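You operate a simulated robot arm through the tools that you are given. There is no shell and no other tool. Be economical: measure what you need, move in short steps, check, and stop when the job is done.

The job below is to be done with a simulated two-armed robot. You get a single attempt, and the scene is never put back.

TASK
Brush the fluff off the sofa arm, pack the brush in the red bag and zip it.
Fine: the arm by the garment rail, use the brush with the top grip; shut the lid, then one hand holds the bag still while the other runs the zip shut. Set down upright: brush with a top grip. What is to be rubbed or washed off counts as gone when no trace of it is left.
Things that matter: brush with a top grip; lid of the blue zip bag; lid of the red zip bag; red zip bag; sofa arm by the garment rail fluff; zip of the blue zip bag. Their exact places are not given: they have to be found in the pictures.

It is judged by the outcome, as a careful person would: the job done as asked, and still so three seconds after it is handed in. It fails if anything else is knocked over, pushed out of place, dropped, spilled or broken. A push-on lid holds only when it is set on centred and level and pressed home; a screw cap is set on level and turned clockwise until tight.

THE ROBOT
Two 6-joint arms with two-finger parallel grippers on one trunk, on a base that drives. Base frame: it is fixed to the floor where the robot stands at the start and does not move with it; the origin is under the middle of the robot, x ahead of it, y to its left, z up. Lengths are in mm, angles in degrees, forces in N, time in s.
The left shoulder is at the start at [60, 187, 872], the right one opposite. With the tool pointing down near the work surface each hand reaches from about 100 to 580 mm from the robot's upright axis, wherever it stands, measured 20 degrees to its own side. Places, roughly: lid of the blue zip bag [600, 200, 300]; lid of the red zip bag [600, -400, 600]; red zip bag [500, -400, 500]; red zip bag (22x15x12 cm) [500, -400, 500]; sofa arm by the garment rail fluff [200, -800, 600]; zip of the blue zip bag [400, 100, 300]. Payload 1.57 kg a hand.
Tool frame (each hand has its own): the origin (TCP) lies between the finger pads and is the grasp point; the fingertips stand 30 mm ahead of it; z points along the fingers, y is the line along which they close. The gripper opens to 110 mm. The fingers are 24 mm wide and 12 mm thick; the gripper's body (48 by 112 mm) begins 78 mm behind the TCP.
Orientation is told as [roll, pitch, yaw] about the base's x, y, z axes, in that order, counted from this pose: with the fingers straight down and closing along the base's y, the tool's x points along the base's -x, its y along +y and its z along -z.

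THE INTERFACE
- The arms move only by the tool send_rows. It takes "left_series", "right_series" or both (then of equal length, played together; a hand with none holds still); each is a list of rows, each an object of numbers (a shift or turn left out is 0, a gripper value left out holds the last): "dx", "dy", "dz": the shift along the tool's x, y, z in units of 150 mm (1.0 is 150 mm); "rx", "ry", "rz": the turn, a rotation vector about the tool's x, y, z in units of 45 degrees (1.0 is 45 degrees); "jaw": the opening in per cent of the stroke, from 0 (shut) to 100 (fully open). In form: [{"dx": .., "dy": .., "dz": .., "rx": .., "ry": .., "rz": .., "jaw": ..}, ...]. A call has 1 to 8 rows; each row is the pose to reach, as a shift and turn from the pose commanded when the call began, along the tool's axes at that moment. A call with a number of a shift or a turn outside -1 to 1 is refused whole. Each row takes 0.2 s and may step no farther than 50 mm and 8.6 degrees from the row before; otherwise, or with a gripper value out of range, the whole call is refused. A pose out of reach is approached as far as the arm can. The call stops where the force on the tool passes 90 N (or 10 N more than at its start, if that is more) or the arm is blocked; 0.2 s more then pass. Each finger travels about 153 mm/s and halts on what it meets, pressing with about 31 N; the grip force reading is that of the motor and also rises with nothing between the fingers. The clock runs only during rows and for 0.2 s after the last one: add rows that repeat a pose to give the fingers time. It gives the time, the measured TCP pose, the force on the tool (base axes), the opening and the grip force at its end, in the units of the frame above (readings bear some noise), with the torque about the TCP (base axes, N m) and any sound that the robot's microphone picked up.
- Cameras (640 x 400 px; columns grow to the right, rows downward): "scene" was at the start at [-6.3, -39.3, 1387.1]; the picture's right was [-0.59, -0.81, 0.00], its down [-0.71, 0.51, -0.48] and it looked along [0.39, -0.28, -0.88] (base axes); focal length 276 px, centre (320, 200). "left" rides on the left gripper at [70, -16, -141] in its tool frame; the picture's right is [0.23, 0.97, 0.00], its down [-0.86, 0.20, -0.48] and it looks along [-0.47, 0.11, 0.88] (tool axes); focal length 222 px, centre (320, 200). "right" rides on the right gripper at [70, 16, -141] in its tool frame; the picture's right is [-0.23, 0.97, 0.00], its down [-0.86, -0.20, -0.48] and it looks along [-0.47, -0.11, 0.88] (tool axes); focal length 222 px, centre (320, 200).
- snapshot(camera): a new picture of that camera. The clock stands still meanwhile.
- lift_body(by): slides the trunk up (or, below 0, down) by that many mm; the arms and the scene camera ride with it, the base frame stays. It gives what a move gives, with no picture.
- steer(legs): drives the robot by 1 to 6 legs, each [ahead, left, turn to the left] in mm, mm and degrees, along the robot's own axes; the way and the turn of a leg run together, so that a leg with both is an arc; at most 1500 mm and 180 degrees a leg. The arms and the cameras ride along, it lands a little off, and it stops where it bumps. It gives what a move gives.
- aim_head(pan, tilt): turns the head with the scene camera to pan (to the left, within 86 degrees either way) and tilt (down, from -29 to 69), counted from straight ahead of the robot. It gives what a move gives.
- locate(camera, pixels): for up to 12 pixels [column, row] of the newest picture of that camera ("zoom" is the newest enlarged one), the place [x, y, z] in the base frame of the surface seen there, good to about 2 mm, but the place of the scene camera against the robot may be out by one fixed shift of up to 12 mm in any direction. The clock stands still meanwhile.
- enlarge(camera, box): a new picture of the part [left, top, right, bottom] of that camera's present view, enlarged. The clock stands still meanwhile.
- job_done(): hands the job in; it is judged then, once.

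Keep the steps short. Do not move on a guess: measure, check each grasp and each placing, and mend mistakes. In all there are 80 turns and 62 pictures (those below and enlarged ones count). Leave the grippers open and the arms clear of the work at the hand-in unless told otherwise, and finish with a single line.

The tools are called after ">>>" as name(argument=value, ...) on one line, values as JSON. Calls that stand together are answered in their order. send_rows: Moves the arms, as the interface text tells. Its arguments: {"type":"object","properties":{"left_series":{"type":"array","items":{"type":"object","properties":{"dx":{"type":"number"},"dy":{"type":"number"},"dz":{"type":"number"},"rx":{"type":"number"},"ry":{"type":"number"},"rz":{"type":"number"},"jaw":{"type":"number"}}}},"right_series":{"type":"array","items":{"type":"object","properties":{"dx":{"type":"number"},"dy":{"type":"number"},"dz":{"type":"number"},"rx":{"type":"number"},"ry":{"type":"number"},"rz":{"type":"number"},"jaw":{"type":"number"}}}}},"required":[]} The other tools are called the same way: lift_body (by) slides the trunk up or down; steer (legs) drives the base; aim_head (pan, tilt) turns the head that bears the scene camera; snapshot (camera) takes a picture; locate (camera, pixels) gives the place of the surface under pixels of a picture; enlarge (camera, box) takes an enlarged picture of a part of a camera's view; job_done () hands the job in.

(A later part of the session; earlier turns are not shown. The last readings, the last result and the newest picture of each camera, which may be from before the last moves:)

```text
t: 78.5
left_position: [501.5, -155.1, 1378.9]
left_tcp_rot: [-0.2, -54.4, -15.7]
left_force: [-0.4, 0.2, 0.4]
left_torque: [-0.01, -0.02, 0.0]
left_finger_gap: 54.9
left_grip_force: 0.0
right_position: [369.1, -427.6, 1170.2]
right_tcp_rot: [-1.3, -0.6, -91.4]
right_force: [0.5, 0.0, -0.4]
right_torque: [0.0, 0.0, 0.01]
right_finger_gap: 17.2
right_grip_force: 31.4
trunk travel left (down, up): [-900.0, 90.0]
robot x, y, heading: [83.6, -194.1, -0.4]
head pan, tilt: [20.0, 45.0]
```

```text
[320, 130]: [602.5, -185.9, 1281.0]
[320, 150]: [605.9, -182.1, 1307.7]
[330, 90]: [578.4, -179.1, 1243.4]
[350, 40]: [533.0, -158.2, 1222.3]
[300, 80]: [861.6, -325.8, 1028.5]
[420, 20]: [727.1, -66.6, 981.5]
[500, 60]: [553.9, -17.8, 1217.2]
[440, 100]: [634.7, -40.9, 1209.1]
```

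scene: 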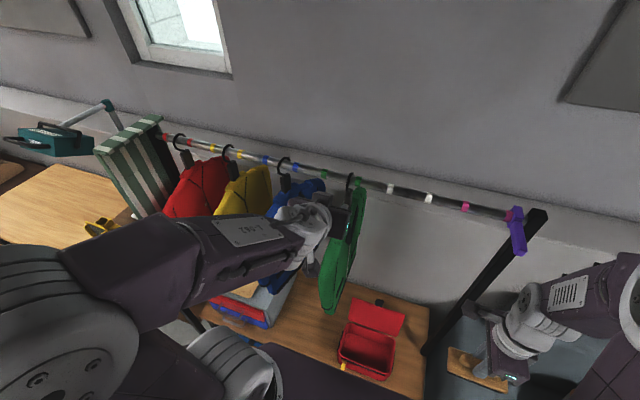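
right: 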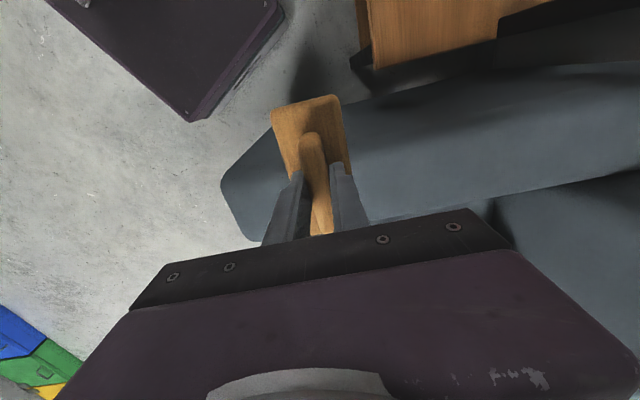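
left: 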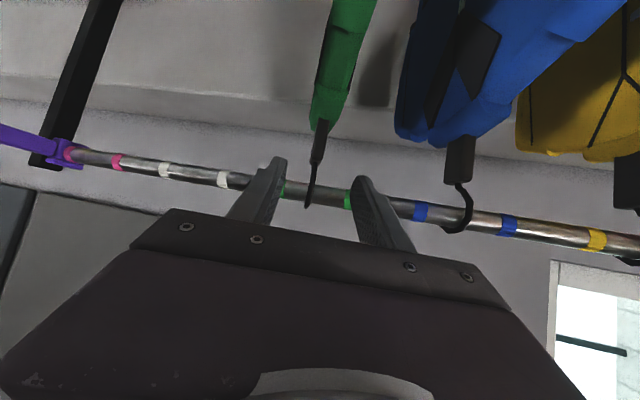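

The green jacket now hangs centred between its green marks and at about the same turn as its neighbours. Now move away toward the bag, retracting the left hand upright.

>>> steer(legs=[[-72, -237, 0]])

>>> send_rows(left_series=[{"ry": 0.15, "dx": 0.11, "dy": 0.01, "dz": -0.1}, {"ry": 0.3, "dx": 0.22, "dy": 0.02, "dz": -0.19}, {"ry": 0.45, "dx": 0.33, "dy": 0.03, "dz": -0.28}, {"ry": 0.6, "dx": 0.44, "dy": 0.05, "dz": -0.38}])

>>> send_rows(left_series=[{"ry": 0.15, "dx": 0.16, "dy": -0.04}, {"ry": 0.3, "dx": 0.32, "dy": -0.08}, {"ry": 0.45, "dx": 0.48, "dy": -0.12}, {"ry": 0.6, "dx": 0.63, "dy": -0.16}])

>>> lift_body(by=-500)

```text
t: 80.2
left_position: [432.1, -384.0, 1376.7]
left_tcp_rot: [-0.5, -54.2, -15.0]
left_force: [0.1, -1.0, 0.0]
left_torque: [-0.03, -0.02, -0.01]
left_finger_gap: 55.0
left_grip_force: 0.2
right_position: [302.0, -658.0, 1169.5]
right_tcp_rot: [-1.3, -0.8, -90.9]
right_force: [1.2, -0.2, -0.7]
right_torque: [-0.06, 0.0, 0.02]
right_finger_gap: 17.2
right_grip_force: 30.9
trunk travel left (down, up): [-900.0, 90.0]
robot x, y, heading: [8.0, -425.1, 0.2]
head pan, tilt: [20.0, 45.0]
```

```text
t: 81.2
left_position: [353.0, -358.0, 1359.8]
left_tcp_rot: [-0.3, -27.2, -15.5]
left_force: [0.1, 0.4, -0.1]
left_torque: [-0.01, -0.01, -0.01]
left_finger_gap: 54.8
left_grip_force: 0.1
left hand out of reach, approached as far as the arm can: row 1, 2
right_position: [299.9, -661.9, 1169.5]
right_tcp_rot: [-1.4, -0.5, -90.9]
right_force: [-0.4, -0.5, -1.4]
right_torque: [-0.01, -0.01, 0.0]
right_finger_gap: 17.2
right_grip_force: 30.7
trunk travel left (down, up): [-900.0, 90.0]
robot x, y, heading: [7.7, -425.0, 0.4]
head pan, tilt: [20.0, 45.0]
```

```text
t: 82.2
left_position: [265.9, -356.7, 1313.5]
left_tcp_rot: [-0.1, 0.1, -15.4]
left_force: [0.4, 0.0, -0.2]
left_torque: [-0.02, 0.01, 0.01]
left_finger_gap: 54.9
left_grip_force: 0.1
right_position: [301.0, -661.4, 1168.5]
right_tcp_rot: [-1.5, -0.5, -91.0]
right_force: [-0.1, -0.3, -1.5]
right_torque: [0.03, 0.07, -0.01]
right_finger_gap: 17.1
right_grip_force: 30.7
trunk travel left (down, up): [-900.0, 90.0]
robot x, y, heading: [11.7, -428.7, 0.2]
head pan, tilt: [20.0, 45.0]
```

```text
refused: -500 is not a number from -400 to 400
```

>>> lift_body(by=-400)

>>> lift_body(by=-60)

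>>> aim_head(pan=5, tilt=50)

>>> snapshot(camera="scene")

```text
t: 86.1
left_position: [265.7, -357.0, 914.3]
left_tcp_rot: [-0.1, -0.2, -15.4]
left_force: [0.0, -0.8, 0.5]
left_torque: [0.0, -0.04, 0.02]
left_finger_gap: 55.0
left_grip_force: 0.1
right_position: [300.6, -660.7, 769.1]
right_tcp_rot: [-1.4, -0.4, -91.0]
right_force: [-0.4, -0.5, -1.8]
right_torque: [-0.01, -0.02, 0.0]
right_finger_gap: 17.3
right_grip_force: 30.7
trunk travel left (down, up): [-500.0, 490.0]
robot x, y, heading: [9.5, -429.2, 0.4]
head pan, tilt: [20.0, 45.0]
```

```text
t: 87.1
left_position: [266.0, -356.3, 854.7]
left_tcp_rot: [-0.1, -0.2, -15.4]
left_force: [0.1, 0.3, -0.7]
left_torque: [0.0, -0.01, 0.01]
left_finger_gap: 55.1
left_grip_force: 0.2
right_position: [298.8, -660.6, 709.0]
right_tcp_rot: [-1.4, -0.6, -91.1]
right_force: [-0.1, -0.2, -1.1]
right_torque: [0.0, 0.0, -0.03]
right_finger_gap: 17.3
right_grip_force: 31.1
trunk travel left (down, up): [-440.0, 550.0]
robot x, y, heading: [9.0, -424.4, 0.3]
head pan, tilt: [20.0, 45.0]
```

```text
t: 87.8
left_position: [265.0, -357.2, 855.0]
left_tcp_rot: [-0.1, -0.2, -15.4]
left_force: [0.2, 0.4, 0.5]
left_torque: [0.0, -0.02, 0.03]
left_finger_gap: 55.1
left_grip_force: 0.1
right_position: [300.0, -661.1, 709.4]
right_tcp_rot: [-1.4, -0.6, -91.0]
right_force: [0.2, 0.6, -1.3]
right_torque: [-0.01, -0.01, -0.03]
right_finger_gap: 17.6
right_grip_force: 30.8
trunk travel left (down, up): [-440.0, 550.0]
robot x, y, heading: [9.9, -426.2, 0.4]
head pan, tilt: [5.0, 50.0]
```

```text
13 pictures are left
```

scene: 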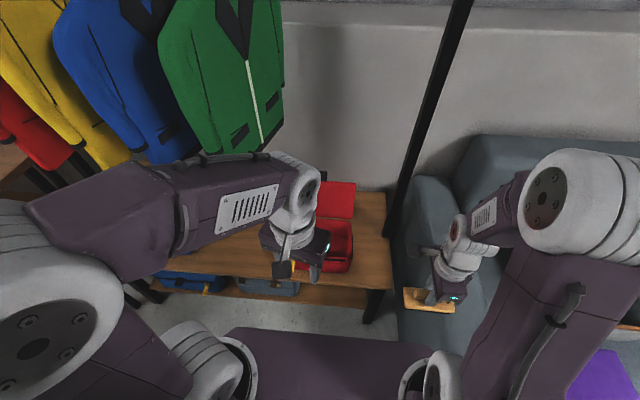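

>>> snapshot(camera="left")

```text
12 pictures are left
```

left: 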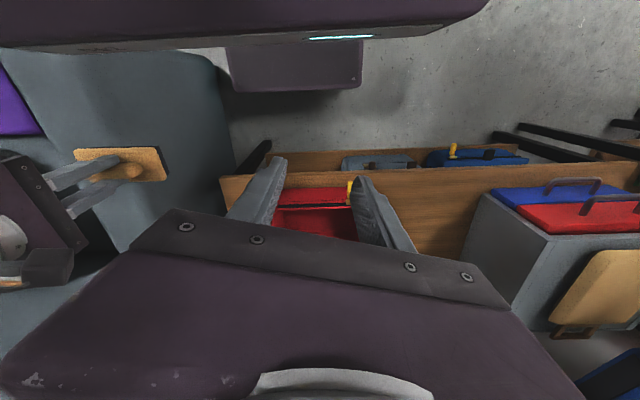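

Moving the left hand aside and the right hand partway, then measuring the bag from above.

>>> send_rows(left_series=[{"dx": 0.1, "dy": 0.15}, {"dx": 0.2, "dy": 0.3}, {"dx": 0.3, "dy": 0.5}, {"dx": 0.4, "dy": 0.7}], right_series=[{"dx": 0.2, "dy": 0.07, "rx": -0.03}, {"dx": 0.4, "dy": 0.14, "rx": -0.03}, {"dx": 0.6, "dy": 0.21, "rx": -0.03}, {"dx": 0.7, "dy": 0.21, "rx": -0.03}])

>>> enlarge(camera="scene", box=[240, 150, 420, 300])

```text
t: 88.8
left_position: [243.6, -239.9, 848.2]
left_tcp_rot: [-0.2, 0.0, -15.4]
left_force: [0.6, 0.0, 0.0]
left_torque: [-0.04, 0.0, 0.0]
left_finger_gap: 54.8
left_grip_force: 0.1
left hand out of reach, approached as far as the arm can: row 4
right_position: [333.2, -558.3, 706.5]
right_tcp_rot: [0.0, -0.6, -91.1]
right_force: [-0.4, 0.1, -0.6]
right_torque: [0.01, 0.01, 0.0]
right_finger_gap: 17.3
right_grip_force: 31.2
trunk travel left (down, up): [-440.0, 550.0]
robot x, y, heading: [7.4, -426.8, 0.2]
head pan, tilt: [5.0, 50.0]
```

```text
2.67 times, centred on (330, 225) of scene
```

zoom: 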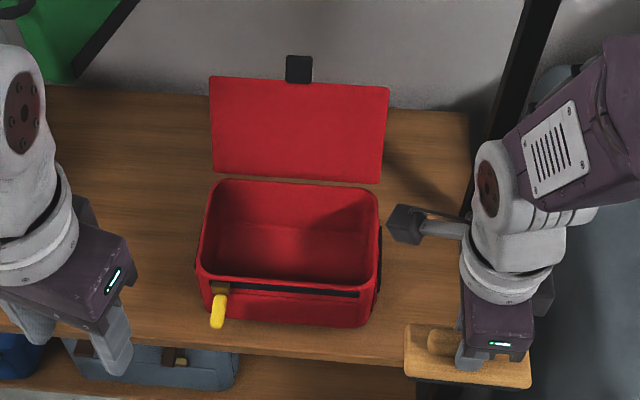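

>>> locate(camera="zoom", pixels=[[205, 270], [375, 285], [370, 190], [222, 184], [290, 240], [212, 80], [388, 88], [299, 80], [299, 65], [215, 170], [380, 180], [219, 290]])

```text
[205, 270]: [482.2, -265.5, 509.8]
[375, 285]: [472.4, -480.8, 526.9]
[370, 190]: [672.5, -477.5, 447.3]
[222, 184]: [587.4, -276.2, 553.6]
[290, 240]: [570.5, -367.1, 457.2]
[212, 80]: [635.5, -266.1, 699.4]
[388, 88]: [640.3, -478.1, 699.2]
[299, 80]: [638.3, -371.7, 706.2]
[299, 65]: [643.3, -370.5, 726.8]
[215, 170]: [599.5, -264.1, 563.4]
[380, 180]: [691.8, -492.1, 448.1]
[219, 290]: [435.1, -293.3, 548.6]
```

Bag centre ≈ (523,−372), floor ≈ 469, lid top edge ≈ (637,·,711) with a black tab at y≈−371. Moving the brush over the bag.

>>> send_rows(right_series=[{"dx": 0.21, "dy": 0.2}, {"dx": 0.42, "dy": 0.4}, {"dx": 0.63, "dy": 0.61}])

>>> send_rows(right_series=[{"dx": 0.21, "dy": 0.2}, {"dx": 0.42, "dy": 0.4}, {"dx": 0.63, "dy": 0.61}, {"dx": 0.63, "dy": 0.61}])

>>> snapshot(camera="right")

```text
t: 89.7
left_position: [245.1, -239.2, 848.8]
left_tcp_rot: [-0.2, -0.1, -15.4]
left_force: [0.6, 0.5, 0.6]
left_torque: [0.0, 0.0, 0.01]
left_finger_gap: 55.2
left_grip_force: 0.0
right_position: [426.2, -465.5, 707.5]
right_tcp_rot: [-0.1, -0.6, -91.0]
right_force: [-0.4, -0.3, -1.5]
right_torque: [-0.04, 0.01, -0.01]
right_finger_gap: 17.2
right_grip_force: 30.8
trunk travel left (down, up): [-440.0, 550.0]
robot x, y, heading: [10.3, -427.8, 0.5]
head pan, tilt: [5.0, 50.0]
```

```text
t: 90.7
left_position: [242.9, -239.8, 848.9]
left_tcp_rot: [-0.1, -0.1, -15.3]
left_force: [-0.3, 0.6, -0.3]
left_torque: [-0.01, -0.03, 0.01]
left_finger_gap: 54.9
left_grip_force: 0.1
right_position: [520.8, -372.0, 705.7]
right_tcp_rot: [-0.1, -0.6, -91.0]
right_force: [0.8, -0.2, -1.0]
right_torque: [0.03, -0.06, -0.02]
right_finger_gap: 17.4
right_grip_force: 30.6
trunk travel left (down, up): [-440.0, 550.0]
robot x, y, heading: [6.6, -426.0, 0.0]
head pan, tilt: [5.0, 50.0]
```

```text
10 pictures are left
```

right: 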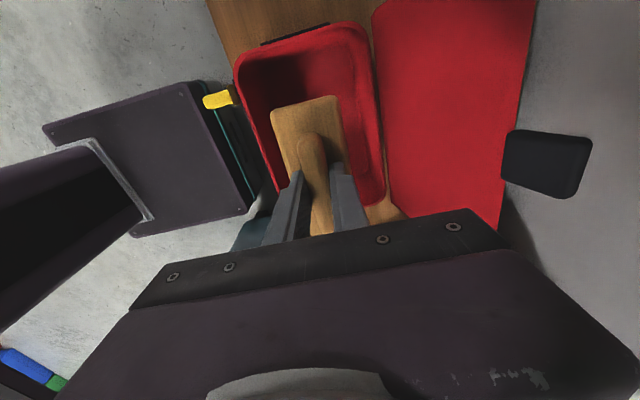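

Centred. Lowering into the bag.

>>> send_rows(right_series=[{"dz": 0.25}, {"dz": 0.5}, {"dz": 0.75}, {"dz": 0.98}])

>>> send_rows(right_series=[{"dz": 0.07}, {"dz": 0.12}, {"dz": 0.15}])

```text
t: 91.7
left_position: [244.3, -239.2, 848.4]
left_tcp_rot: [-0.2, 0.0, -15.4]
left_force: [0.3, -0.1, -0.1]
left_torque: [-0.01, -0.03, -0.02]
left_finger_gap: 55.0
left_grip_force: 0.1
right_position: [520.3, -374.0, 556.5]
right_tcp_rot: [-0.1, -0.4, -91.1]
right_force: [-0.5, -0.3, -1.8]
right_torque: [-0.01, 0.0, 0.01]
right_finger_gap: 17.4
right_grip_force: 30.7
trunk travel left (down, up): [-440.0, 550.0]
robot x, y, heading: [7.7, -426.1, 0.2]
head pan, tilt: [5.0, 50.0]
```

```text
t: 92.5
left_position: [244.3, -238.3, 849.3]
left_tcp_rot: [-0.2, 0.0, -15.4]
left_force: [0.4, -0.3, 0.4]
left_torque: [-0.02, 0.01, 0.01]
left_finger_gap: 55.0
left_grip_force: 0.0
right_position: [519.2, -372.5, 534.9]
right_tcp_rot: [-0.1, -0.6, -91.0]
right_force: [0.0, -0.6, -1.5]
right_torque: [0.02, -0.03, -0.03]
right_finger_gap: 17.0
right_grip_force: 31.2
trunk travel left (down, up): [-440.0, 550.0]
robot x, y, heading: [9.1, -421.4, 0.1]
head pan, tilt: [5.0, 50.0]
```

>>> send_rows(right_series=[{"dz": 0.02}, {"dz": 0.035}, {"dz": 0.035}])

```text
t: 93.2
left_position: [245.0, -239.3, 848.3]
left_tcp_rot: [-0.2, 0.0, -15.4]
left_force: [0.3, 0.3, 0.1]
left_torque: [0.01, -0.04, -0.01]
left_finger_gap: 55.3
left_grip_force: 0.0
right_position: [520.0, -371.9, 529.7]
right_tcp_rot: [0.0, -0.6, -91.0]
right_force: [-0.3, -0.1, -0.7]
right_torque: [0.01, -0.01, -0.04]
right_finger_gap: 17.2
right_grip_force: 31.3
trunk travel left (down, up): [-440.0, 550.0]
robot x, y, heading: [6.1, -426.1, 0.1]
head pan, tilt: [5.0, 50.0]
```

>>> send_rows(right_series=[{"dz": 0.01}, {"dz": 0.015}, {"dz": 0.015}])

```text
t: 94.0
left_position: [244.0, -240.7, 848.4]
left_tcp_rot: [-0.2, 0.1, -15.4]
left_force: [0.1, -0.3, -0.3]
left_torque: [0.0, 0.0, 0.0]
left_finger_gap: 54.9
left_grip_force: 0.0
right_position: [519.7, -373.6, 528.3]
right_tcp_rot: [-0.1, -0.7, -91.0]
right_force: [0.4, -0.7, -1.6]
right_torque: [0.01, 0.0, -0.01]
right_finger_gap: 17.5
right_grip_force: 30.9
trunk travel left (down, up): [-440.0, 550.0]
robot x, y, heading: [9.4, -422.4, -0.2]
head pan, tilt: [5.0, 50.0]
```

>>> send_rows(right_series=[{"dz": 0.015}, {"dz": 0.03}, {"dz": 0.045}, {"dz": 0.045}])

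```text
t: 95.0
left_position: [241.5, -240.3, 850.0]
left_tcp_rot: [-0.1, -0.2, -15.5]
left_force: [-0.4, 0.7, 0.5]
left_torque: [0.0, 0.0, 0.0]
left_finger_gap: 54.9
left_grip_force: 0.1
right_position: [519.8, -372.9, 525.3]
right_tcp_rot: [0.4, -0.4, -91.0]
right_force: [2.2, -8.0, 36.0]
right_torque: [-0.19, 0.34, 0.11]
right_finger_gap: 17.4
right_grip_force: 30.9
trunk travel left (down, up): [-440.0, 550.0]
robot x, y, heading: [7.5, -428.7, 0.3]
head pan, tilt: [5.0, 50.0]
```

Contact. Ease up, release the brush and rise above the lid's height.

>>> send_rows(right_series=[{"dz": -0.013}, {"dz": -0.013, "jaw": 40}, {"dz": -0.013, "jaw": 45}, {"dz": -0.15}, {"dz": -0.4}, {"dz": -0.65}, {"dz": -0.9}, {"dz": -1.0}])

>>> send_rows(right_series=[{"dz": -0.25}, {"dz": -0.5}, {"dz": -0.75, "jaw": 0}, {"dz": -0.8, "jaw": 0}])

>>> snapshot(camera="right")

```text
t: 96.8
left_position: [244.0, -239.8, 849.8]
left_tcp_rot: [-0.2, 0.0, -15.5]
left_force: [0.1, -0.6, 0.5]
left_torque: [-0.01, 0.0, 0.0]
left_finger_gap: 55.0
left_grip_force: 0.0
right_position: [517.6, -370.6, 671.5]
right_tcp_rot: [-0.1, -0.5, -91.0]
right_force: [1.1, -0.8, 0.0]
right_torque: [-0.02, -0.01, 0.01]
right_finger_gap: 49.7
right_grip_force: 0.0
trunk travel left (down, up): [-440.0, 550.0]
robot x, y, heading: [8.7, -423.0, 0.6]
head pan, tilt: [5.0, 50.0]
```

```text
t: 97.8
left_position: [244.4, -238.8, 848.5]
left_tcp_rot: [-0.2, 0.0, -15.4]
left_force: [-1.0, 0.0, 1.0]
left_torque: [0.01, 0.01, 0.0]
left_finger_gap: 55.1
left_grip_force: 0.1
right_position: [519.1, -369.4, 792.3]
right_tcp_rot: [-0.1, -0.5, -90.9]
right_force: [-0.3, -0.4, -0.7]
right_torque: [-0.03, 0.02, -0.04]
right_finger_gap: 0.2
right_grip_force: 21.9
trunk travel left (down, up): [-440.0, 550.0]
robot x, y, heading: [10.6, -429.3, 0.3]
head pan, tilt: [5.0, 50.0]
```

```text
9 pictures are left
```

right: 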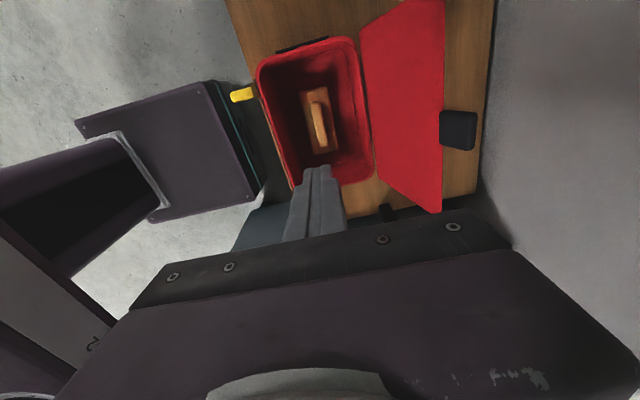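

The brush lies upright in the bag. Drive 110 mm ahead so the hand can reach behind the lid; measure the tab.

>>> locate(camera="right", pixels=[[458, 130], [475, 130], [442, 130], [442, 60], [440, 205], [372, 160], [365, 70], [320, 125], [235, 95], [250, 95]])

>>> steer(legs=[[110, 0, 0]])

```text
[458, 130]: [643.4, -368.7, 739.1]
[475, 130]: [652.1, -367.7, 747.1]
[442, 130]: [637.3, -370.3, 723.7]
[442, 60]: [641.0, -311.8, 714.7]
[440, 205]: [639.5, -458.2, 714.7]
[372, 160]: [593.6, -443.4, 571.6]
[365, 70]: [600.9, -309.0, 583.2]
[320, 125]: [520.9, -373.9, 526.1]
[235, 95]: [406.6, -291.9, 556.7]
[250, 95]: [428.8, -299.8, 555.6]
```

```text
t: 99.0
left_position: [354.9, -238.9, 847.6]
left_tcp_rot: [-0.3, 0.1, -15.5]
left_force: [0.4, -0.2, -0.7]
left_torque: [0.0, 0.03, -0.02]
left_finger_gap: 55.0
left_grip_force: 0.1
right_position: [629.5, -371.3, 791.7]
right_tcp_rot: [-0.2, -0.6, -91.0]
right_force: [-0.3, 0.4, -0.1]
right_torque: [0.02, 0.04, -0.01]
right_finger_gap: 0.0
right_grip_force: 21.1
trunk travel left (down, up): [-440.0, 550.0]
robot x, y, heading: [120.3, -423.9, -0.2]
head pan, tilt: [5.0, 50.0]
```

Go behind the lid (x 685), down, then pull toward −x.

>>> send_rows(right_series=[{"dy": 0.2}, {"dy": 0.37}, {"dy": 0.37, "dz": 0.25}, {"dy": 0.37, "dz": 0.48}])

>>> send_rows(right_series=[{"dy": -0.12}, {"dy": -0.25}, {"dy": -0.37}, {"dy": -0.5}, {"dy": -0.62}, {"dy": -0.75}, {"dy": -0.87}, {"dy": -1.0}])

>>> snapshot(camera="scene")

```text
t: 99.9
left_position: [353.3, -239.5, 848.1]
left_tcp_rot: [-0.1, 0.0, -15.5]
left_force: [0.6, 0.2, 0.2]
left_torque: [-0.01, 0.05, 0.0]
left_finger_gap: 55.1
left_grip_force: 0.0
right_position: [671.5, -383.7, 772.9]
right_tcp_rot: [3.3, 0.8, -91.4]
right_force: [7.8, -4.0, 36.5]
right_torque: [0.01, 0.04, -0.02]
right_finger_gap: 0.1
right_grip_force: 21.6
right hand out of reach, approached as far as the arm can: row 1, 2, 3, 4
trunk travel left (down, up): [-440.0, 550.0]
robot x, y, heading: [117.5, -428.0, 0.2]
head pan, tilt: [5.0, 50.0]
stopped in row 4 (right hand): the force on the tool passed its limit at 110 N (the readings are from after the stop); the commanded pose is now the measured one
```

```text
t: 100.5
left_position: [355.1, -241.1, 847.7]
left_tcp_rot: [-0.1, 0.1, -15.6]
left_force: [1.0, 1.1, 0.1]
left_torque: [-0.03, 0.03, 0.0]
left_finger_gap: 54.9
left_grip_force: 0.1
right_position: [639.1, -385.2, 781.0]
right_tcp_rot: [4.9, 1.1, -91.5]
right_force: [8.5, -11.3, 35.4]
right_torque: [-0.26, -0.04, 0.0]
right_finger_gap: 0.1
right_grip_force: 21.5
trunk travel left (down, up): [-440.0, 550.0]
robot x, y, heading: [117.2, -427.1, -0.2]
head pan, tilt: [5.0, 50.0]
stopped in row 3 (right hand): the force on the tool passed its limit at 96 N (the readings are from after the stop); the commanded pose is now the measured one
```

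```text
8 pictures are left
```

scene: 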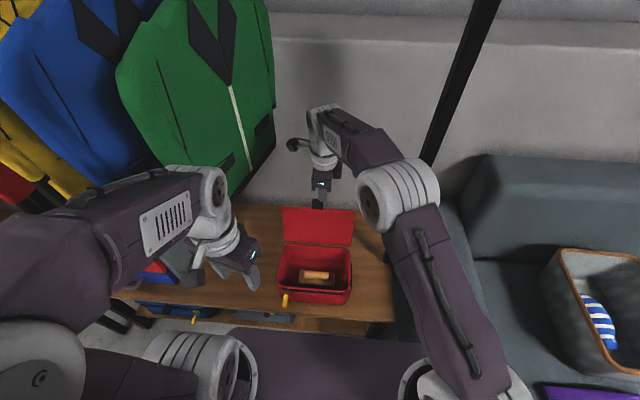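

The reach ended short and the fingertips pressed on the tab, so I'll lift off, level the hand and instead straddle the tab with the fingers (they close along x).

>>> send_rows(right_series=[{"dz": -0.1}, {"dz": -0.2}, {"dz": -0.2, "dx": 0.1, "rx": 0.109, "ry": -0.024, "jaw": 45}, {"dz": -0.2, "dx": 0.1, "rx": 0.109, "ry": -0.024, "jaw": 45}])

>>> snapshot(camera="right")

>>> locate(camera="right", pixels=[[320, 150], [320, 130], [335, 140], [305, 140], [320, 165], [270, 60], [240, 20], [320, 110]])

```text
t: 101.5
left_position: [353.1, -240.2, 849.4]
left_tcp_rot: [-0.2, 0.0, -15.6]
left_force: [-0.7, 0.5, 0.5]
left_torque: [-0.01, -0.01, 0.02]
left_finger_gap: 55.1
left_grip_force: 0.0
right_position: [631.3, -367.7, 806.8]
right_tcp_rot: [-0.9, -0.1, -91.5]
right_force: [0.2, -0.2, 0.0]
right_torque: [0.04, 0.01, -0.01]
right_finger_gap: 49.6
right_grip_force: 0.1
trunk travel left (down, up): [-440.0, 550.0]
robot x, y, heading: [116.2, -424.8, -0.4]
head pan, tilt: [5.0, 50.0]
```

```text
7 pictures are left
```

right: 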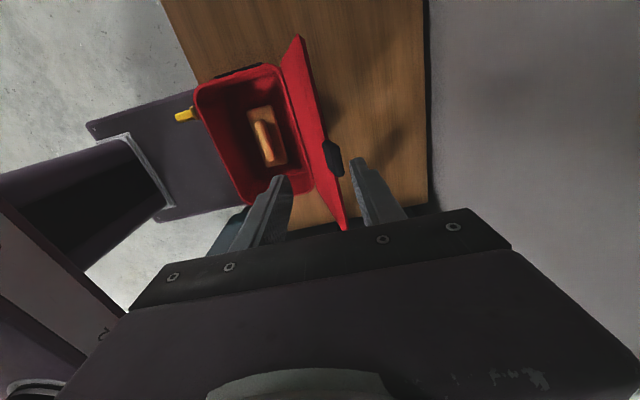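

```text
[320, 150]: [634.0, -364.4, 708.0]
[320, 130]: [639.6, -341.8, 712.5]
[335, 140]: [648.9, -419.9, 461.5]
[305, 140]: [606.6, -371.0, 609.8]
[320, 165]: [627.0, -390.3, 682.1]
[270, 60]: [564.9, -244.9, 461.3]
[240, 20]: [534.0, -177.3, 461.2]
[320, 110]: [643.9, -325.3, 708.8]
```

The tab is between the fingers. Lower to straddle it, then pull toward −x.

>>> send_rows(right_series=[{"dz": 0.15, "dy": 0.06, "rx": -0.02}, {"dz": 0.3, "dy": 0.06, "rx": -0.02}, {"dz": 0.445, "dy": 0.06, "rx": -0.02}])

>>> send_rows(right_series=[{"dy": -0.12}, {"dy": -0.25}, {"dy": -0.37}, {"dy": -0.5}, {"dy": -0.62}, {"dy": -0.75}, {"dy": -0.87}, {"dy": -1.0}])

>>> snapshot(camera="scene")

```text
t: 102.3
left_position: [354.3, -240.2, 847.6]
left_tcp_rot: [-0.1, 0.0, -15.6]
left_force: [0.9, -0.2, 0.1]
left_torque: [0.01, 0.0, -0.03]
left_finger_gap: 55.1
left_grip_force: 0.1
right_position: [641.2, -368.3, 742.2]
right_tcp_rot: [0.2, -0.1, -91.4]
right_force: [0.8, 0.4, 0.6]
right_torque: [0.0, 0.02, 0.04]
right_finger_gap: 49.4
right_grip_force: 0.1
trunk travel left (down, up): [-440.0, 550.0]
robot x, y, heading: [117.5, -426.6, 0.2]
head pan, tilt: [5.0, 50.0]
```

```text
t: 104.2
left_position: [352.9, -238.9, 848.7]
left_tcp_rot: [-0.2, -0.1, -15.6]
left_force: [-1.1, 0.6, -0.4]
left_torque: [0.03, -0.02, -0.02]
left_finger_gap: 54.9
left_grip_force: 0.0
right_position: [493.0, -363.7, 739.1]
right_tcp_rot: [0.2, 0.0, -91.3]
right_force: [-0.2, -0.3, -0.2]
right_torque: [-0.02, -0.03, 0.01]
right_finger_gap: 49.4
right_grip_force: 0.1
trunk travel left (down, up): [-440.0, 550.0]
robot x, y, heading: [118.9, -425.6, 0.2]
head pan, tilt: [5.0, 50.0]
```

```text
6 pictures are left
```

scene: 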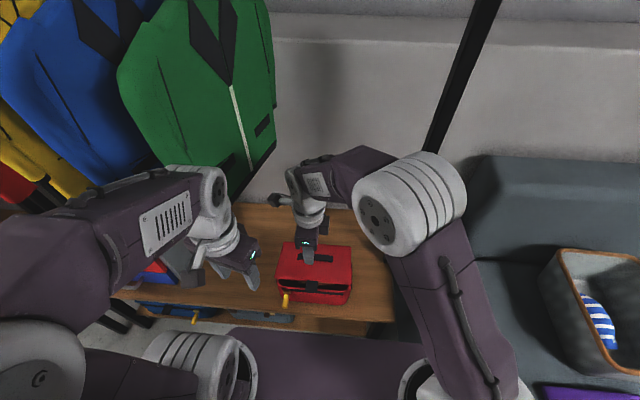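

The lid has dropped onto the bag. Close the fingers and press it down near the front, reading the force.

>>> send_rows(right_series=[{"dy": -0.05, "jaw": 0}, {"dy": -0.09, "dz": 0.25}, {"dy": -0.09, "dz": 0.5}, {"dy": -0.09, "dz": 0.75}, {"dy": -0.09, "dz": 0.82}, {"dy": -0.09, "dz": 0.87}, {"dy": -0.09, "dz": 0.9}])

>>> enlarge(camera="scene", box=[255, 220, 375, 320])

>>> locate(camera="zoom", pixels=[[165, 305], [160, 280], [165, 325], [480, 260], [480, 300], [330, 270], [330, 295], [150, 180], [490, 180], [200, 200], [450, 200], [140, 300]])

```text
t: 105.8
left_position: [348.8, -242.0, 852.0]
left_tcp_rot: [0.0, -0.3, -15.7]
left_force: [0.0, -0.6, 0.2]
left_torque: [-0.02, -0.01, -0.03]
left_finger_gap: 55.2
left_grip_force: 0.1
right_position: [478.8, -364.3, 610.6]
right_tcp_rot: [0.8, 0.5, -91.4]
right_force: [-2.3, -12.5, 72.5]
right_torque: [-0.64, -0.03, 0.05]
right_finger_gap: 0.1
right_grip_force: 21.3
trunk travel left (down, up): [-440.0, 550.0]
robot x, y, heading: [120.0, -427.3, -0.0]
head pan, tilt: [5.0, 50.0]
```

```text
4.00 times, centred on (315, 270) of scene
```

zoom: 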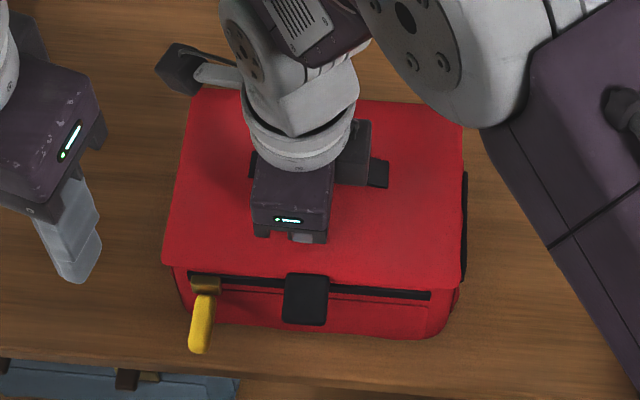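

```text
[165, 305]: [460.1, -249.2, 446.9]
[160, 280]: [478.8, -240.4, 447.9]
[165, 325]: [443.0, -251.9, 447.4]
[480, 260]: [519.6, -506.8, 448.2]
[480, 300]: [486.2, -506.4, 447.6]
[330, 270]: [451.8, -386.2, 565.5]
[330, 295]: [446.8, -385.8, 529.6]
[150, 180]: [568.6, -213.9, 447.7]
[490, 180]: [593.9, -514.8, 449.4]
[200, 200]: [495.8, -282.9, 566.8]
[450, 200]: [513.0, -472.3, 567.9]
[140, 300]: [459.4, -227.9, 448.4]
```

The lid is closed flat (top z≈580), its tab folded over the front. The slider sits at y≈−293 and the track runs to y≈−460. The right hand will hold the lid down at the rear right while the left hand pulls. Right hand first, then the left comes above the puller.

>>> send_rows(right_series=[{"dz": -0.3}, {"dz": -0.3, "dy": 0.3}, {"dz": -0.3, "dy": 0.6}, {"dz": -0.3, "dy": 0.6, "dx": -0.29}, {"dz": -0.3, "dy": 0.6, "dx": -0.57}, {"dz": -0.1, "dy": 0.6, "dx": -0.57}, {"dz": -0.03, "dy": 0.6, "dx": -0.57}, {"dz": 0.0, "dy": 0.6, "dx": -0.57}])

>>> send_rows(left_series=[{"dx": -0.085, "dy": -0.035, "dz": 0.1, "rz": -0.06}, {"dx": -0.17, "dy": -0.07, "dz": 0.25, "rz": -0.12}, {"dx": -0.255, "dy": -0.105, "dz": 0.45, "rz": -0.18}, {"dx": -0.34, "dy": -0.14, "dz": 0.65, "rz": -0.24}, {"dx": -0.425, "dy": -0.175, "dz": 0.85, "rz": -0.3}, {"dx": -0.51, "dy": -0.21, "dz": 1.0, "rz": -0.347}])

>>> snapshot(camera="left")

>>> locate(camera="left", pixels=[[320, 130], [320, 140], [320, 150], [320, 160], [320, 170], [320, 180], [310, 150], [330, 150], [310, 165], [330, 165]])

```text
t: 107.5
left_position: [349.9, -240.3, 850.8]
left_tcp_rot: [0.0, -0.5, -15.7]
left_force: [-0.3, -0.1, 0.7]
left_torque: [0.02, 0.0, -0.01]
left_finger_gap: 54.8
left_grip_force: 0.0
right_position: [565.9, -451.6, 612.3]
right_tcp_rot: [0.9, 0.2, -91.4]
right_force: [-4.0, -10.9, 67.7]
right_torque: [-0.44, 0.19, 0.19]
right_finger_gap: 0.0
right_grip_force: 21.4
trunk travel left (down, up): [-440.0, 550.0]
robot x, y, heading: [115.6, -426.6, -0.4]
head pan, tilt: [5.0, 50.0]
```

```text
t: 109.0
left_position: [415.9, -291.0, 701.6]
left_tcp_rot: [-0.2, -0.4, 0.1]
left_force: [-0.3, 0.0, 0.4]
left_torque: [0.02, 0.03, 0.0]
left_finger_gap: 55.0
left_grip_force: 0.0
right_position: [567.1, -450.4, 611.6]
right_tcp_rot: [1.1, 0.2, -91.4]
right_force: [2.1, -18.8, 79.4]
right_torque: [-0.79, 0.02, -0.07]
right_finger_gap: 0.0
right_grip_force: 21.2
trunk travel left (down, up): [-440.0, 550.0]
robot x, y, heading: [116.5, -427.1, 0.0]
head pan, tilt: [5.0, 50.0]
```

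```text
4 pictures are left
```

left: 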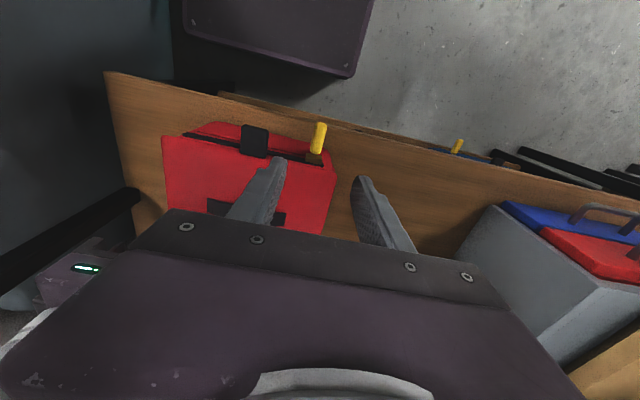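

```text
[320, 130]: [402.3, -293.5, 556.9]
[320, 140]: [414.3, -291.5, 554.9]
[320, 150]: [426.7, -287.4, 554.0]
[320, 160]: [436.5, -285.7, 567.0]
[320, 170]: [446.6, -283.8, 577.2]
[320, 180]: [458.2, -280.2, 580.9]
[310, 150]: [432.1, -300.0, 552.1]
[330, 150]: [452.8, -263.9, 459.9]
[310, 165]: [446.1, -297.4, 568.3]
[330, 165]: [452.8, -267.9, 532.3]
```

Puller spans x 402–430 at y≈−294, z≈555. Ease the holding force a bit, lower the left hand onto the puller and close.

>>> send_rows(left_series=[{"dz": 0.25, "dy": -0.02, "dx": 0.013}, {"dz": 0.5, "dy": -0.02, "dx": 0.013}, {"dz": 0.75, "dy": -0.02, "dx": 0.013}, {"dz": 0.917, "dy": -0.02, "dx": 0.013}, {"dz": 0.917, "dy": -0.02, "dx": 0.013, "jaw": 0}, {"dz": 0.917, "dy": -0.02, "dx": 0.013, "jaw": 0}, {"dz": 0.917, "dy": -0.02, "dx": 0.013, "jaw": 0}], right_series=[{"dz": -0.01}, {"dz": -0.018}, {"dz": -0.018}, {"dz": -0.018}, {"dz": -0.018}, {"dz": -0.018}, {"dz": -0.018}])

```text
t: 110.5
left_position: [416.3, -292.6, 563.7]
left_tcp_rot: [-0.1, -0.2, -0.1]
left_force: [-0.7, -8.9, -4.4]
left_torque: [-0.06, 0.0, -0.03]
left_finger_gap: 14.9
left_grip_force: 30.9
right_position: [566.7, -449.7, 612.7]
right_tcp_rot: [0.8, 0.3, -91.3]
right_force: [3.5, -5.7, 64.9]
right_torque: [-0.35, -0.05, -0.17]
right_finger_gap: 0.0
right_grip_force: 21.3
trunk travel left (down, up): [-440.0, 550.0]
robot x, y, heading: [118.5, -424.5, 0.0]
head pan, tilt: [5.0, 50.0]
```

Puller gripped (14.9 mm). Pull toward −y along the track while the right hand holds.

>>> send_rows(left_series=[{"dy": -0.1}, {"dy": -0.2}, {"dy": -0.3}, {"dy": -0.4}, {"dy": -0.5}, {"dy": -0.6}])

>>> send_rows(left_series=[{"dy": -0.1}, {"dy": -0.2}, {"dy": -0.3}, {"dy": -0.4}, {"dy": -0.45}])

>>> enlarge(camera="scene", box=[255, 220, 375, 320])

```text
t: 112.0
left_position: [405.0, -376.3, 563.0]
left_tcp_rot: [0.9, 1.1, 0.0]
left_force: [-41.1, 49.3, 20.5]
left_torque: [-2.26, 0.19, 2.71]
left_finger_gap: 18.2
left_grip_force: 30.7
right_position: [565.5, -449.5, 612.2]
right_tcp_rot: [1.0, -0.1, -91.4]
right_force: [18.7, -28.2, 45.6]
right_torque: [-0.35, -0.51, -0.1]
right_finger_gap: 0.1
right_grip_force: 21.4
trunk travel left (down, up): [-440.0, 550.0]
robot x, y, heading: [116.5, -424.1, -0.0]
head pan, tilt: [5.0, 50.0]
```

```text
t: 113.2
left_position: [407.9, -446.3, 562.9]
left_tcp_rot: [0.6, 0.6, 1.0]
left_force: [-30.2, 50.1, -1.3]
left_torque: [-2.55, -1.58, 6.51]
left_finger_gap: 25.7
left_grip_force: 31.1
right_position: [563.2, -452.5, 612.2]
right_tcp_rot: [0.7, -0.1, -91.2]
right_force: [8.6, -42.3, 61.1]
right_torque: [-1.01, -0.23, 0.41]
right_finger_gap: 0.0
right_grip_force: 21.9
trunk travel left (down, up): [-440.0, 550.0]
robot x, y, heading: [117.1, -427.9, 0.0]
head pan, tilt: [5.0, 50.0]
```

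```text
4.00 times, centred on (315, 270) of scene
```

zoom: 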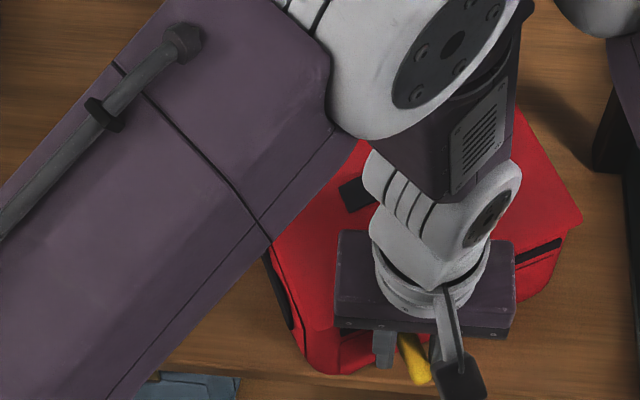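

The bag turned under the single holding point. Stop here: measure its present pose before releasing.

>>> locate(camera="zoom", pixels=[[275, 260], [312, 330], [580, 218], [525, 110], [555, 245], [520, 300], [340, 350], [415, 355], [425, 380], [330, 370], [540, 255], [290, 300]])

>>> send_rows(left_series=[{"jaw": 60}, {"jaw": 60}, {"dz": -0.3}, {"dz": -0.6}, {"dz": -0.9}, {"dz": -0.9, "dx": 0.3}, {"dz": -0.9, "dx": 0.6}])

>>> snapshot(camera="left")

```text
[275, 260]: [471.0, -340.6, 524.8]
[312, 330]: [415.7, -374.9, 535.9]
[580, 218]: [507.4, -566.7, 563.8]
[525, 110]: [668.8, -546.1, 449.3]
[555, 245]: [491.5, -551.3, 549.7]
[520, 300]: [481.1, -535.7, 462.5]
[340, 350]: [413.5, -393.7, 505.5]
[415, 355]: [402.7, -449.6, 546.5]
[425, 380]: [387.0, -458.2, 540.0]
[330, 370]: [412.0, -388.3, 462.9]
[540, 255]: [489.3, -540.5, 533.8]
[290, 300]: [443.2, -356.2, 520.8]
```

```text
t: 114.8
left_position: [326.9, -451.3, 697.3]
left_tcp_rot: [-0.4, -0.1, 0.2]
left_force: [0.2, -0.5, -0.5]
left_torque: [0.04, -0.03, 0.0]
left_finger_gap: 66.1
left_grip_force: 0.0
right_position: [569.6, -447.6, 612.3]
right_tcp_rot: [1.1, 0.2, -91.5]
right_force: [12.2, 20.9, 50.5]
right_torque: [0.58, -0.32, 0.0]
right_finger_gap: 0.0
right_grip_force: 21.0
trunk travel left (down, up): [-440.0, 550.0]
robot x, y, heading: [114.4, -423.3, -0.0]
head pan, tilt: [5.0, 50.0]
```

```text
2 pictures are left
```

left: 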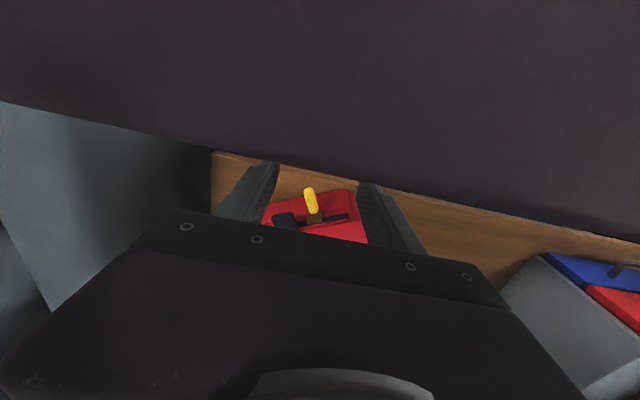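

The bag has turned about 25°, and the slider moved only about 30 mm. New plan: the left hand holds with two spread fingertips nearer the front, and the right hand pulls along the track's present direction. First reposition the arms and locate the puller in the latest left picture.

>>> locate(camera="left", pixels=[[307, 190], [311, 200], [314, 209], [316, 216], [354, 191], [345, 218], [325, 218], [285, 220], [275, 195], [366, 240], [340, 200], [300, 228]])

>>> send_rows(right_series=[{"dz": -0.3}, {"dz": -0.6}, {"dz": -0.6, "dx": -0.16, "dy": -0.15, "rz": -0.16}, {"dz": -0.6, "dx": -0.33, "dy": -0.31, "rz": -0.33}, {"dz": -0.6, "dx": -0.5, "dy": -0.46, "rz": -0.5}, {"dz": -0.6, "dx": -0.67, "dy": -0.62, "rz": -0.67}, {"dz": -0.6, "dx": -0.83, "dy": -0.77, "rz": -0.84}, {"dz": -0.6, "dx": -1.0, "dy": -0.93, "rz": -1.0}])

>>> send_rows(left_series=[{"dx": -0.16, "dy": 0.04, "rz": 0.11}, {"dx": -0.33, "dy": 0.08, "rz": 0.22}, {"dx": -0.5, "dy": 0.12, "rz": 0.33}, {"dx": -0.67, "dy": 0.16, "rz": 0.44}, {"dx": -0.83, "dy": 0.2, "rz": 0.55}, {"dx": -1.0, "dy": 0.24, "rz": 0.667}], right_series=[{"rz": -0.16, "jaw": 40}, {"rz": -0.33}, {"rz": -0.5}, {"rz": -0.67}, {"rz": -0.84}, {"rz": -1.0}])

```text
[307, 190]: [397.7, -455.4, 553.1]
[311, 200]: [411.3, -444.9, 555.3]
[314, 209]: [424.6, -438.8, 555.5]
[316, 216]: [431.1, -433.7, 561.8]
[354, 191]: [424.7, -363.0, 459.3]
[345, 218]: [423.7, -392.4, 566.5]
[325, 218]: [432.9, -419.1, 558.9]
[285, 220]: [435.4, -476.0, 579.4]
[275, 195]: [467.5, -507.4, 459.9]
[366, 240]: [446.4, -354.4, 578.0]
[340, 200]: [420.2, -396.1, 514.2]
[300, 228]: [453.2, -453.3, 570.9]
```

```text
t: 116.5
left_position: [328.6, -455.3, 696.3]
left_tcp_rot: [-0.2, 0.0, 0.1]
left_force: [0.4, 0.3, 0.2]
left_torque: [-0.02, -0.03, 0.01]
left_finger_gap: 66.0
left_grip_force: 0.1
right_position: [422.2, -597.5, 695.2]
right_tcp_rot: [0.2, -0.1, -46.3]
right_force: [0.2, -0.1, -0.4]
right_torque: [0.0, -0.03, -0.01]
right_finger_gap: 0.0
right_grip_force: 22.0
trunk travel left (down, up): [-440.0, 550.0]
robot x, y, heading: [120.0, -426.0, -0.2]
head pan, tilt: [5.0, 50.0]
```

```text
t: 118.0
left_position: [477.9, -414.4, 695.5]
left_tcp_rot: [-0.2, -0.1, -30.1]
left_force: [0.5, -1.5, 0.8]
left_torque: [0.01, 0.03, -0.04]
left_finger_gap: 66.0
left_grip_force: 0.1
right_position: [424.0, -598.9, 697.2]
right_tcp_rot: [0.0, 0.0, -1.3]
right_force: [0.1, 0.6, 0.1]
right_torque: [0.01, 0.02, 0.03]
right_finger_gap: 43.9
right_grip_force: 0.0
trunk travel left (down, up): [-440.0, 550.0]
robot x, y, heading: [117.6, -426.3, 0.1]
head pan, tilt: [5.0, 50.0]
```

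Puller runs from (398,−455) to (431,−434), z≈555. Left hand: press with two tips at (515,−415). Right hand: yaw about 28° and come above the puller.

>>> send_rows(left_series=[{"dx": -0.11, "dy": 0.06, "dz": 0.1}, {"dx": -0.22, "dy": 0.127, "dz": 0.25}, {"dx": -0.22, "dy": 0.127, "dz": 0.45}, {"dx": -0.22, "dy": 0.127, "dz": 0.55}, {"dx": -0.22, "dy": 0.127, "dz": 0.59}, {"dx": -0.22, "dy": 0.127, "dz": 0.605}])

>>> send_rows(right_series=[{"dx": 0.02, "dy": 0.2, "rz": -0.13}, {"dx": 0.05, "dy": 0.4, "rz": -0.26, "dz": 0.05}, {"dx": 0.07, "dy": 0.6, "rz": -0.39, "dz": 0.12}, {"dx": 0.1, "dy": 0.8, "rz": -0.52, "dz": 0.25}, {"dx": 0.12, "dy": 1.0, "rz": -0.65, "dz": 0.38}])

>>> snapshot(camera="right")

>>> locate(camera="right", pixels=[[320, 150], [320, 160], [320, 170], [320, 140], [320, 185], [310, 160], [330, 160], [340, 160], [300, 160]])

```text
t: 119.3
left_position: [513.3, -415.3, 613.1]
left_tcp_rot: [0.1, -0.9, -29.9]
left_force: [-8.3, 9.4, 78.9]
left_torque: [2.82, -0.94, 0.2]
left_finger_gap: 67.4
left_grip_force: 1.0
right_position: [419.3, -598.5, 700.3]
right_tcp_rot: [0.2, -0.6, -1.5]
right_force: [0.1, 0.6, 0.4]
right_torque: [-0.03, 0.0, 0.03]
right_finger_gap: 44.1
right_grip_force: 0.1
trunk travel left (down, up): [-440.0, 550.0]
robot x, y, heading: [117.0, -427.8, 0.0]
head pan, tilt: [5.0, 50.0]
```

```text
t: 120.5
left_position: [513.6, -416.6, 612.3]
left_tcp_rot: [0.1, -0.9, -30.1]
left_force: [-6.7, 7.6, 85.4]
left_torque: [3.22, -1.12, 0.37]
left_finger_gap: 69.8
left_grip_force: 1.9
right_position: [406.0, -446.1, 642.1]
right_tcp_rot: [-0.3, -0.5, 27.9]
right_force: [1.0, 0.3, 0.1]
right_torque: [0.03, 0.0, -0.01]
right_finger_gap: 44.2
right_grip_force: 0.0
trunk travel left (down, up): [-440.0, 550.0]
robot x, y, heading: [118.4, -425.4, 0.0]
head pan, tilt: [5.0, 50.0]
```

```text
1 pictures are left
```

right: 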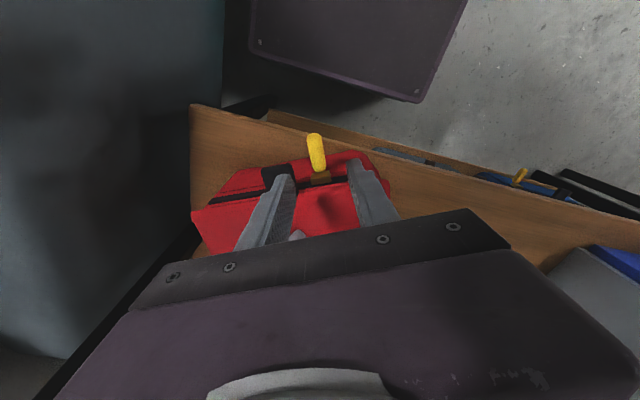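

```text
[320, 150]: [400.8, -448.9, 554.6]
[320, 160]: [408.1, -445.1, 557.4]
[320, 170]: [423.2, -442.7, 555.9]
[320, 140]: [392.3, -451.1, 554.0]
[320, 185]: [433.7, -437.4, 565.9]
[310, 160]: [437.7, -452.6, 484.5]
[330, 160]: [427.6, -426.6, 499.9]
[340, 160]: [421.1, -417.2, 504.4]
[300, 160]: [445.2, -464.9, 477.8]
```

Puller is centred between the right fingers. Lower, close, and pull the first part along the track.

>>> send_rows(right_series=[{"dz": 0.2}, {"dz": 0.4}, {"dz": 0.52}, {"dz": 0.52, "jaw": 0}, {"dz": 0.52, "jaw": 0}, {"dz": 0.52, "jaw": 0}])

>>> send_rows(right_series=[{"dy": -0.06, "dx": 0.004}, {"dy": -0.12, "dx": 0.008}, {"dy": -0.18, "dx": 0.012}, {"dy": -0.24, "dx": 0.016}])

```text
t: 121.1
left_position: [511.8, -417.4, 612.3]
left_tcp_rot: [0.2, -1.1, -30.0]
left_force: [-6.8, 1.4, 52.5]
left_torque: [2.39, -0.19, 0.28]
left_finger_gap: 68.2
left_grip_force: 1.6
right_position: [407.1, -447.9, 608.5]
right_tcp_rot: [-0.4, -0.9, 27.5]
right_force: [-28.0, -12.4, 275.9]
right_torque: [-8.53, -4.16, -0.91]
right_finger_gap: 44.3
right_grip_force: 0.4
trunk travel left (down, up): [-440.0, 550.0]
robot x, y, heading: [119.7, -425.5, 0.0]
head pan, tilt: [5.0, 50.0]
stopped in row 2 (right hand): the force on the tool passed its limit at 340 N (the readings are from after the stop); the commanded pose is now the measured one
```

```text
t: 122.1
left_position: [512.8, -416.3, 612.5]
left_tcp_rot: [0.2, -1.4, -30.0]
left_force: [-0.8, -18.6, 64.7]
left_torque: [1.56, -0.37, -0.03]
left_finger_gap: 54.4
left_grip_force: 0.0
right_position: [424.2, -478.3, 610.7]
right_tcp_rot: [-0.5, -1.5, 27.7]
right_force: [-24.1, 25.1, 234.1]
right_torque: [-3.03, -1.69, 0.34]
right_finger_gap: 18.8
right_grip_force: 0.1
trunk travel left (down, up): [-440.0, 550.0]
robot x, y, heading: [117.1, -427.2, 0.0]
head pan, tilt: [5.0, 50.0]
```

A fingertip landed on the lid's front tab. Lift at once, move further out toward the puller's tip with a narrower jaw, and look again.

>>> send_rows(right_series=[{"dz": -0.15}, {"dz": -0.3, "jaw": 32}, {"dz": -0.3, "dx": 0.095, "dy": 0.12}, {"dz": -0.3, "dx": 0.095, "dy": 0.247}, {"dz": -0.3, "dx": 0.095, "dy": 0.247}])

>>> snapshot(camera="right")

```text
t: 122.4
left_position: [511.9, -417.4, 612.1]
left_tcp_rot: [-0.1, -0.7, -29.9]
left_force: [-22.6, -0.8, 56.7]
left_torque: [1.51, 0.25, 0.43]
left_finger_gap: 56.8
left_grip_force: 0.0
right_position: [418.7, -485.7, 613.5]
right_tcp_rot: [-0.2, 0.4, 27.2]
right_force: [-0.5, 0.1, 0.2]
right_torque: [-0.02, 0.0, 0.02]
right_finger_gap: 43.8
right_grip_force: 0.0
trunk travel left (down, up): [-440.0, 550.0]
robot x, y, heading: [114.5, -425.8, 0.0]
head pan, tilt: [5.0, 50.0]
stopped in row 1 (left hand): the force on the tool passed its limit at 163 N (the readings are from after the stop); the commanded pose is now the measured one
```

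```text
0 pictures are left
```

right: 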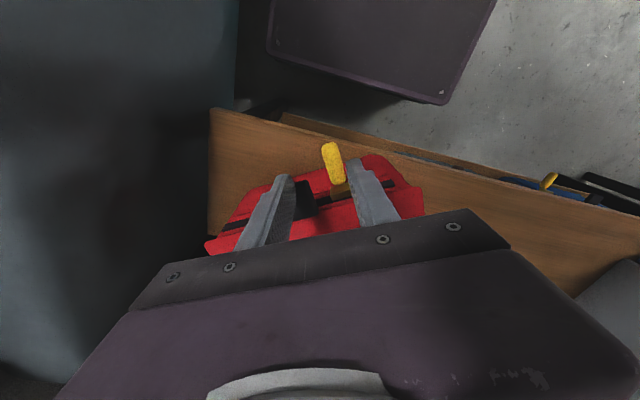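

>>> locate(camera="right", pixels=[[330, 147], [333, 160], [337, 175], [340, 188], [375, 190], [230, 226], [300, 195], [305, 210], [355, 188], [420, 190], [250, 220], [270, 185]])

>>> send_rows(right_series=[{"dz": -0.15}, {"dz": -0.3, "jaw": 32}, {"dz": -0.3, "jaw": 32}])

```text
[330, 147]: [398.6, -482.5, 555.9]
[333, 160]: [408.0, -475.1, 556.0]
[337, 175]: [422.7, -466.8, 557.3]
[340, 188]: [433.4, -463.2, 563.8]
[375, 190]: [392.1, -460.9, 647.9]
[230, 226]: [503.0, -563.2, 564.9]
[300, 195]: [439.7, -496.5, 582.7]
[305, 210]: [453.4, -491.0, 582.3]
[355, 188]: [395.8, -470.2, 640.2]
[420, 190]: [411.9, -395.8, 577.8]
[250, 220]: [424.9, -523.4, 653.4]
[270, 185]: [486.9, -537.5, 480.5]
```

```text
t: 123.2
left_position: [513.8, -419.5, 612.8]
left_tcp_rot: [0.0, -0.5, -30.0]
left_force: [-25.6, -5.3, 48.5]
left_torque: [0.91, 0.47, 0.42]
left_finger_gap: 56.7
left_grip_force: 0.0
right_position: [417.9, -484.9, 659.3]
right_tcp_rot: [-0.2, 0.4, 27.3]
right_force: [-0.6, 0.9, 0.5]
right_torque: [0.01, -0.01, 0.01]
right_finger_gap: 35.2
right_grip_force: 0.1
trunk travel left (down, up): [-440.0, 550.0]
robot x, y, heading: [121.6, -425.2, 0.1]
head pan, tilt: [5.0, 50.0]
```

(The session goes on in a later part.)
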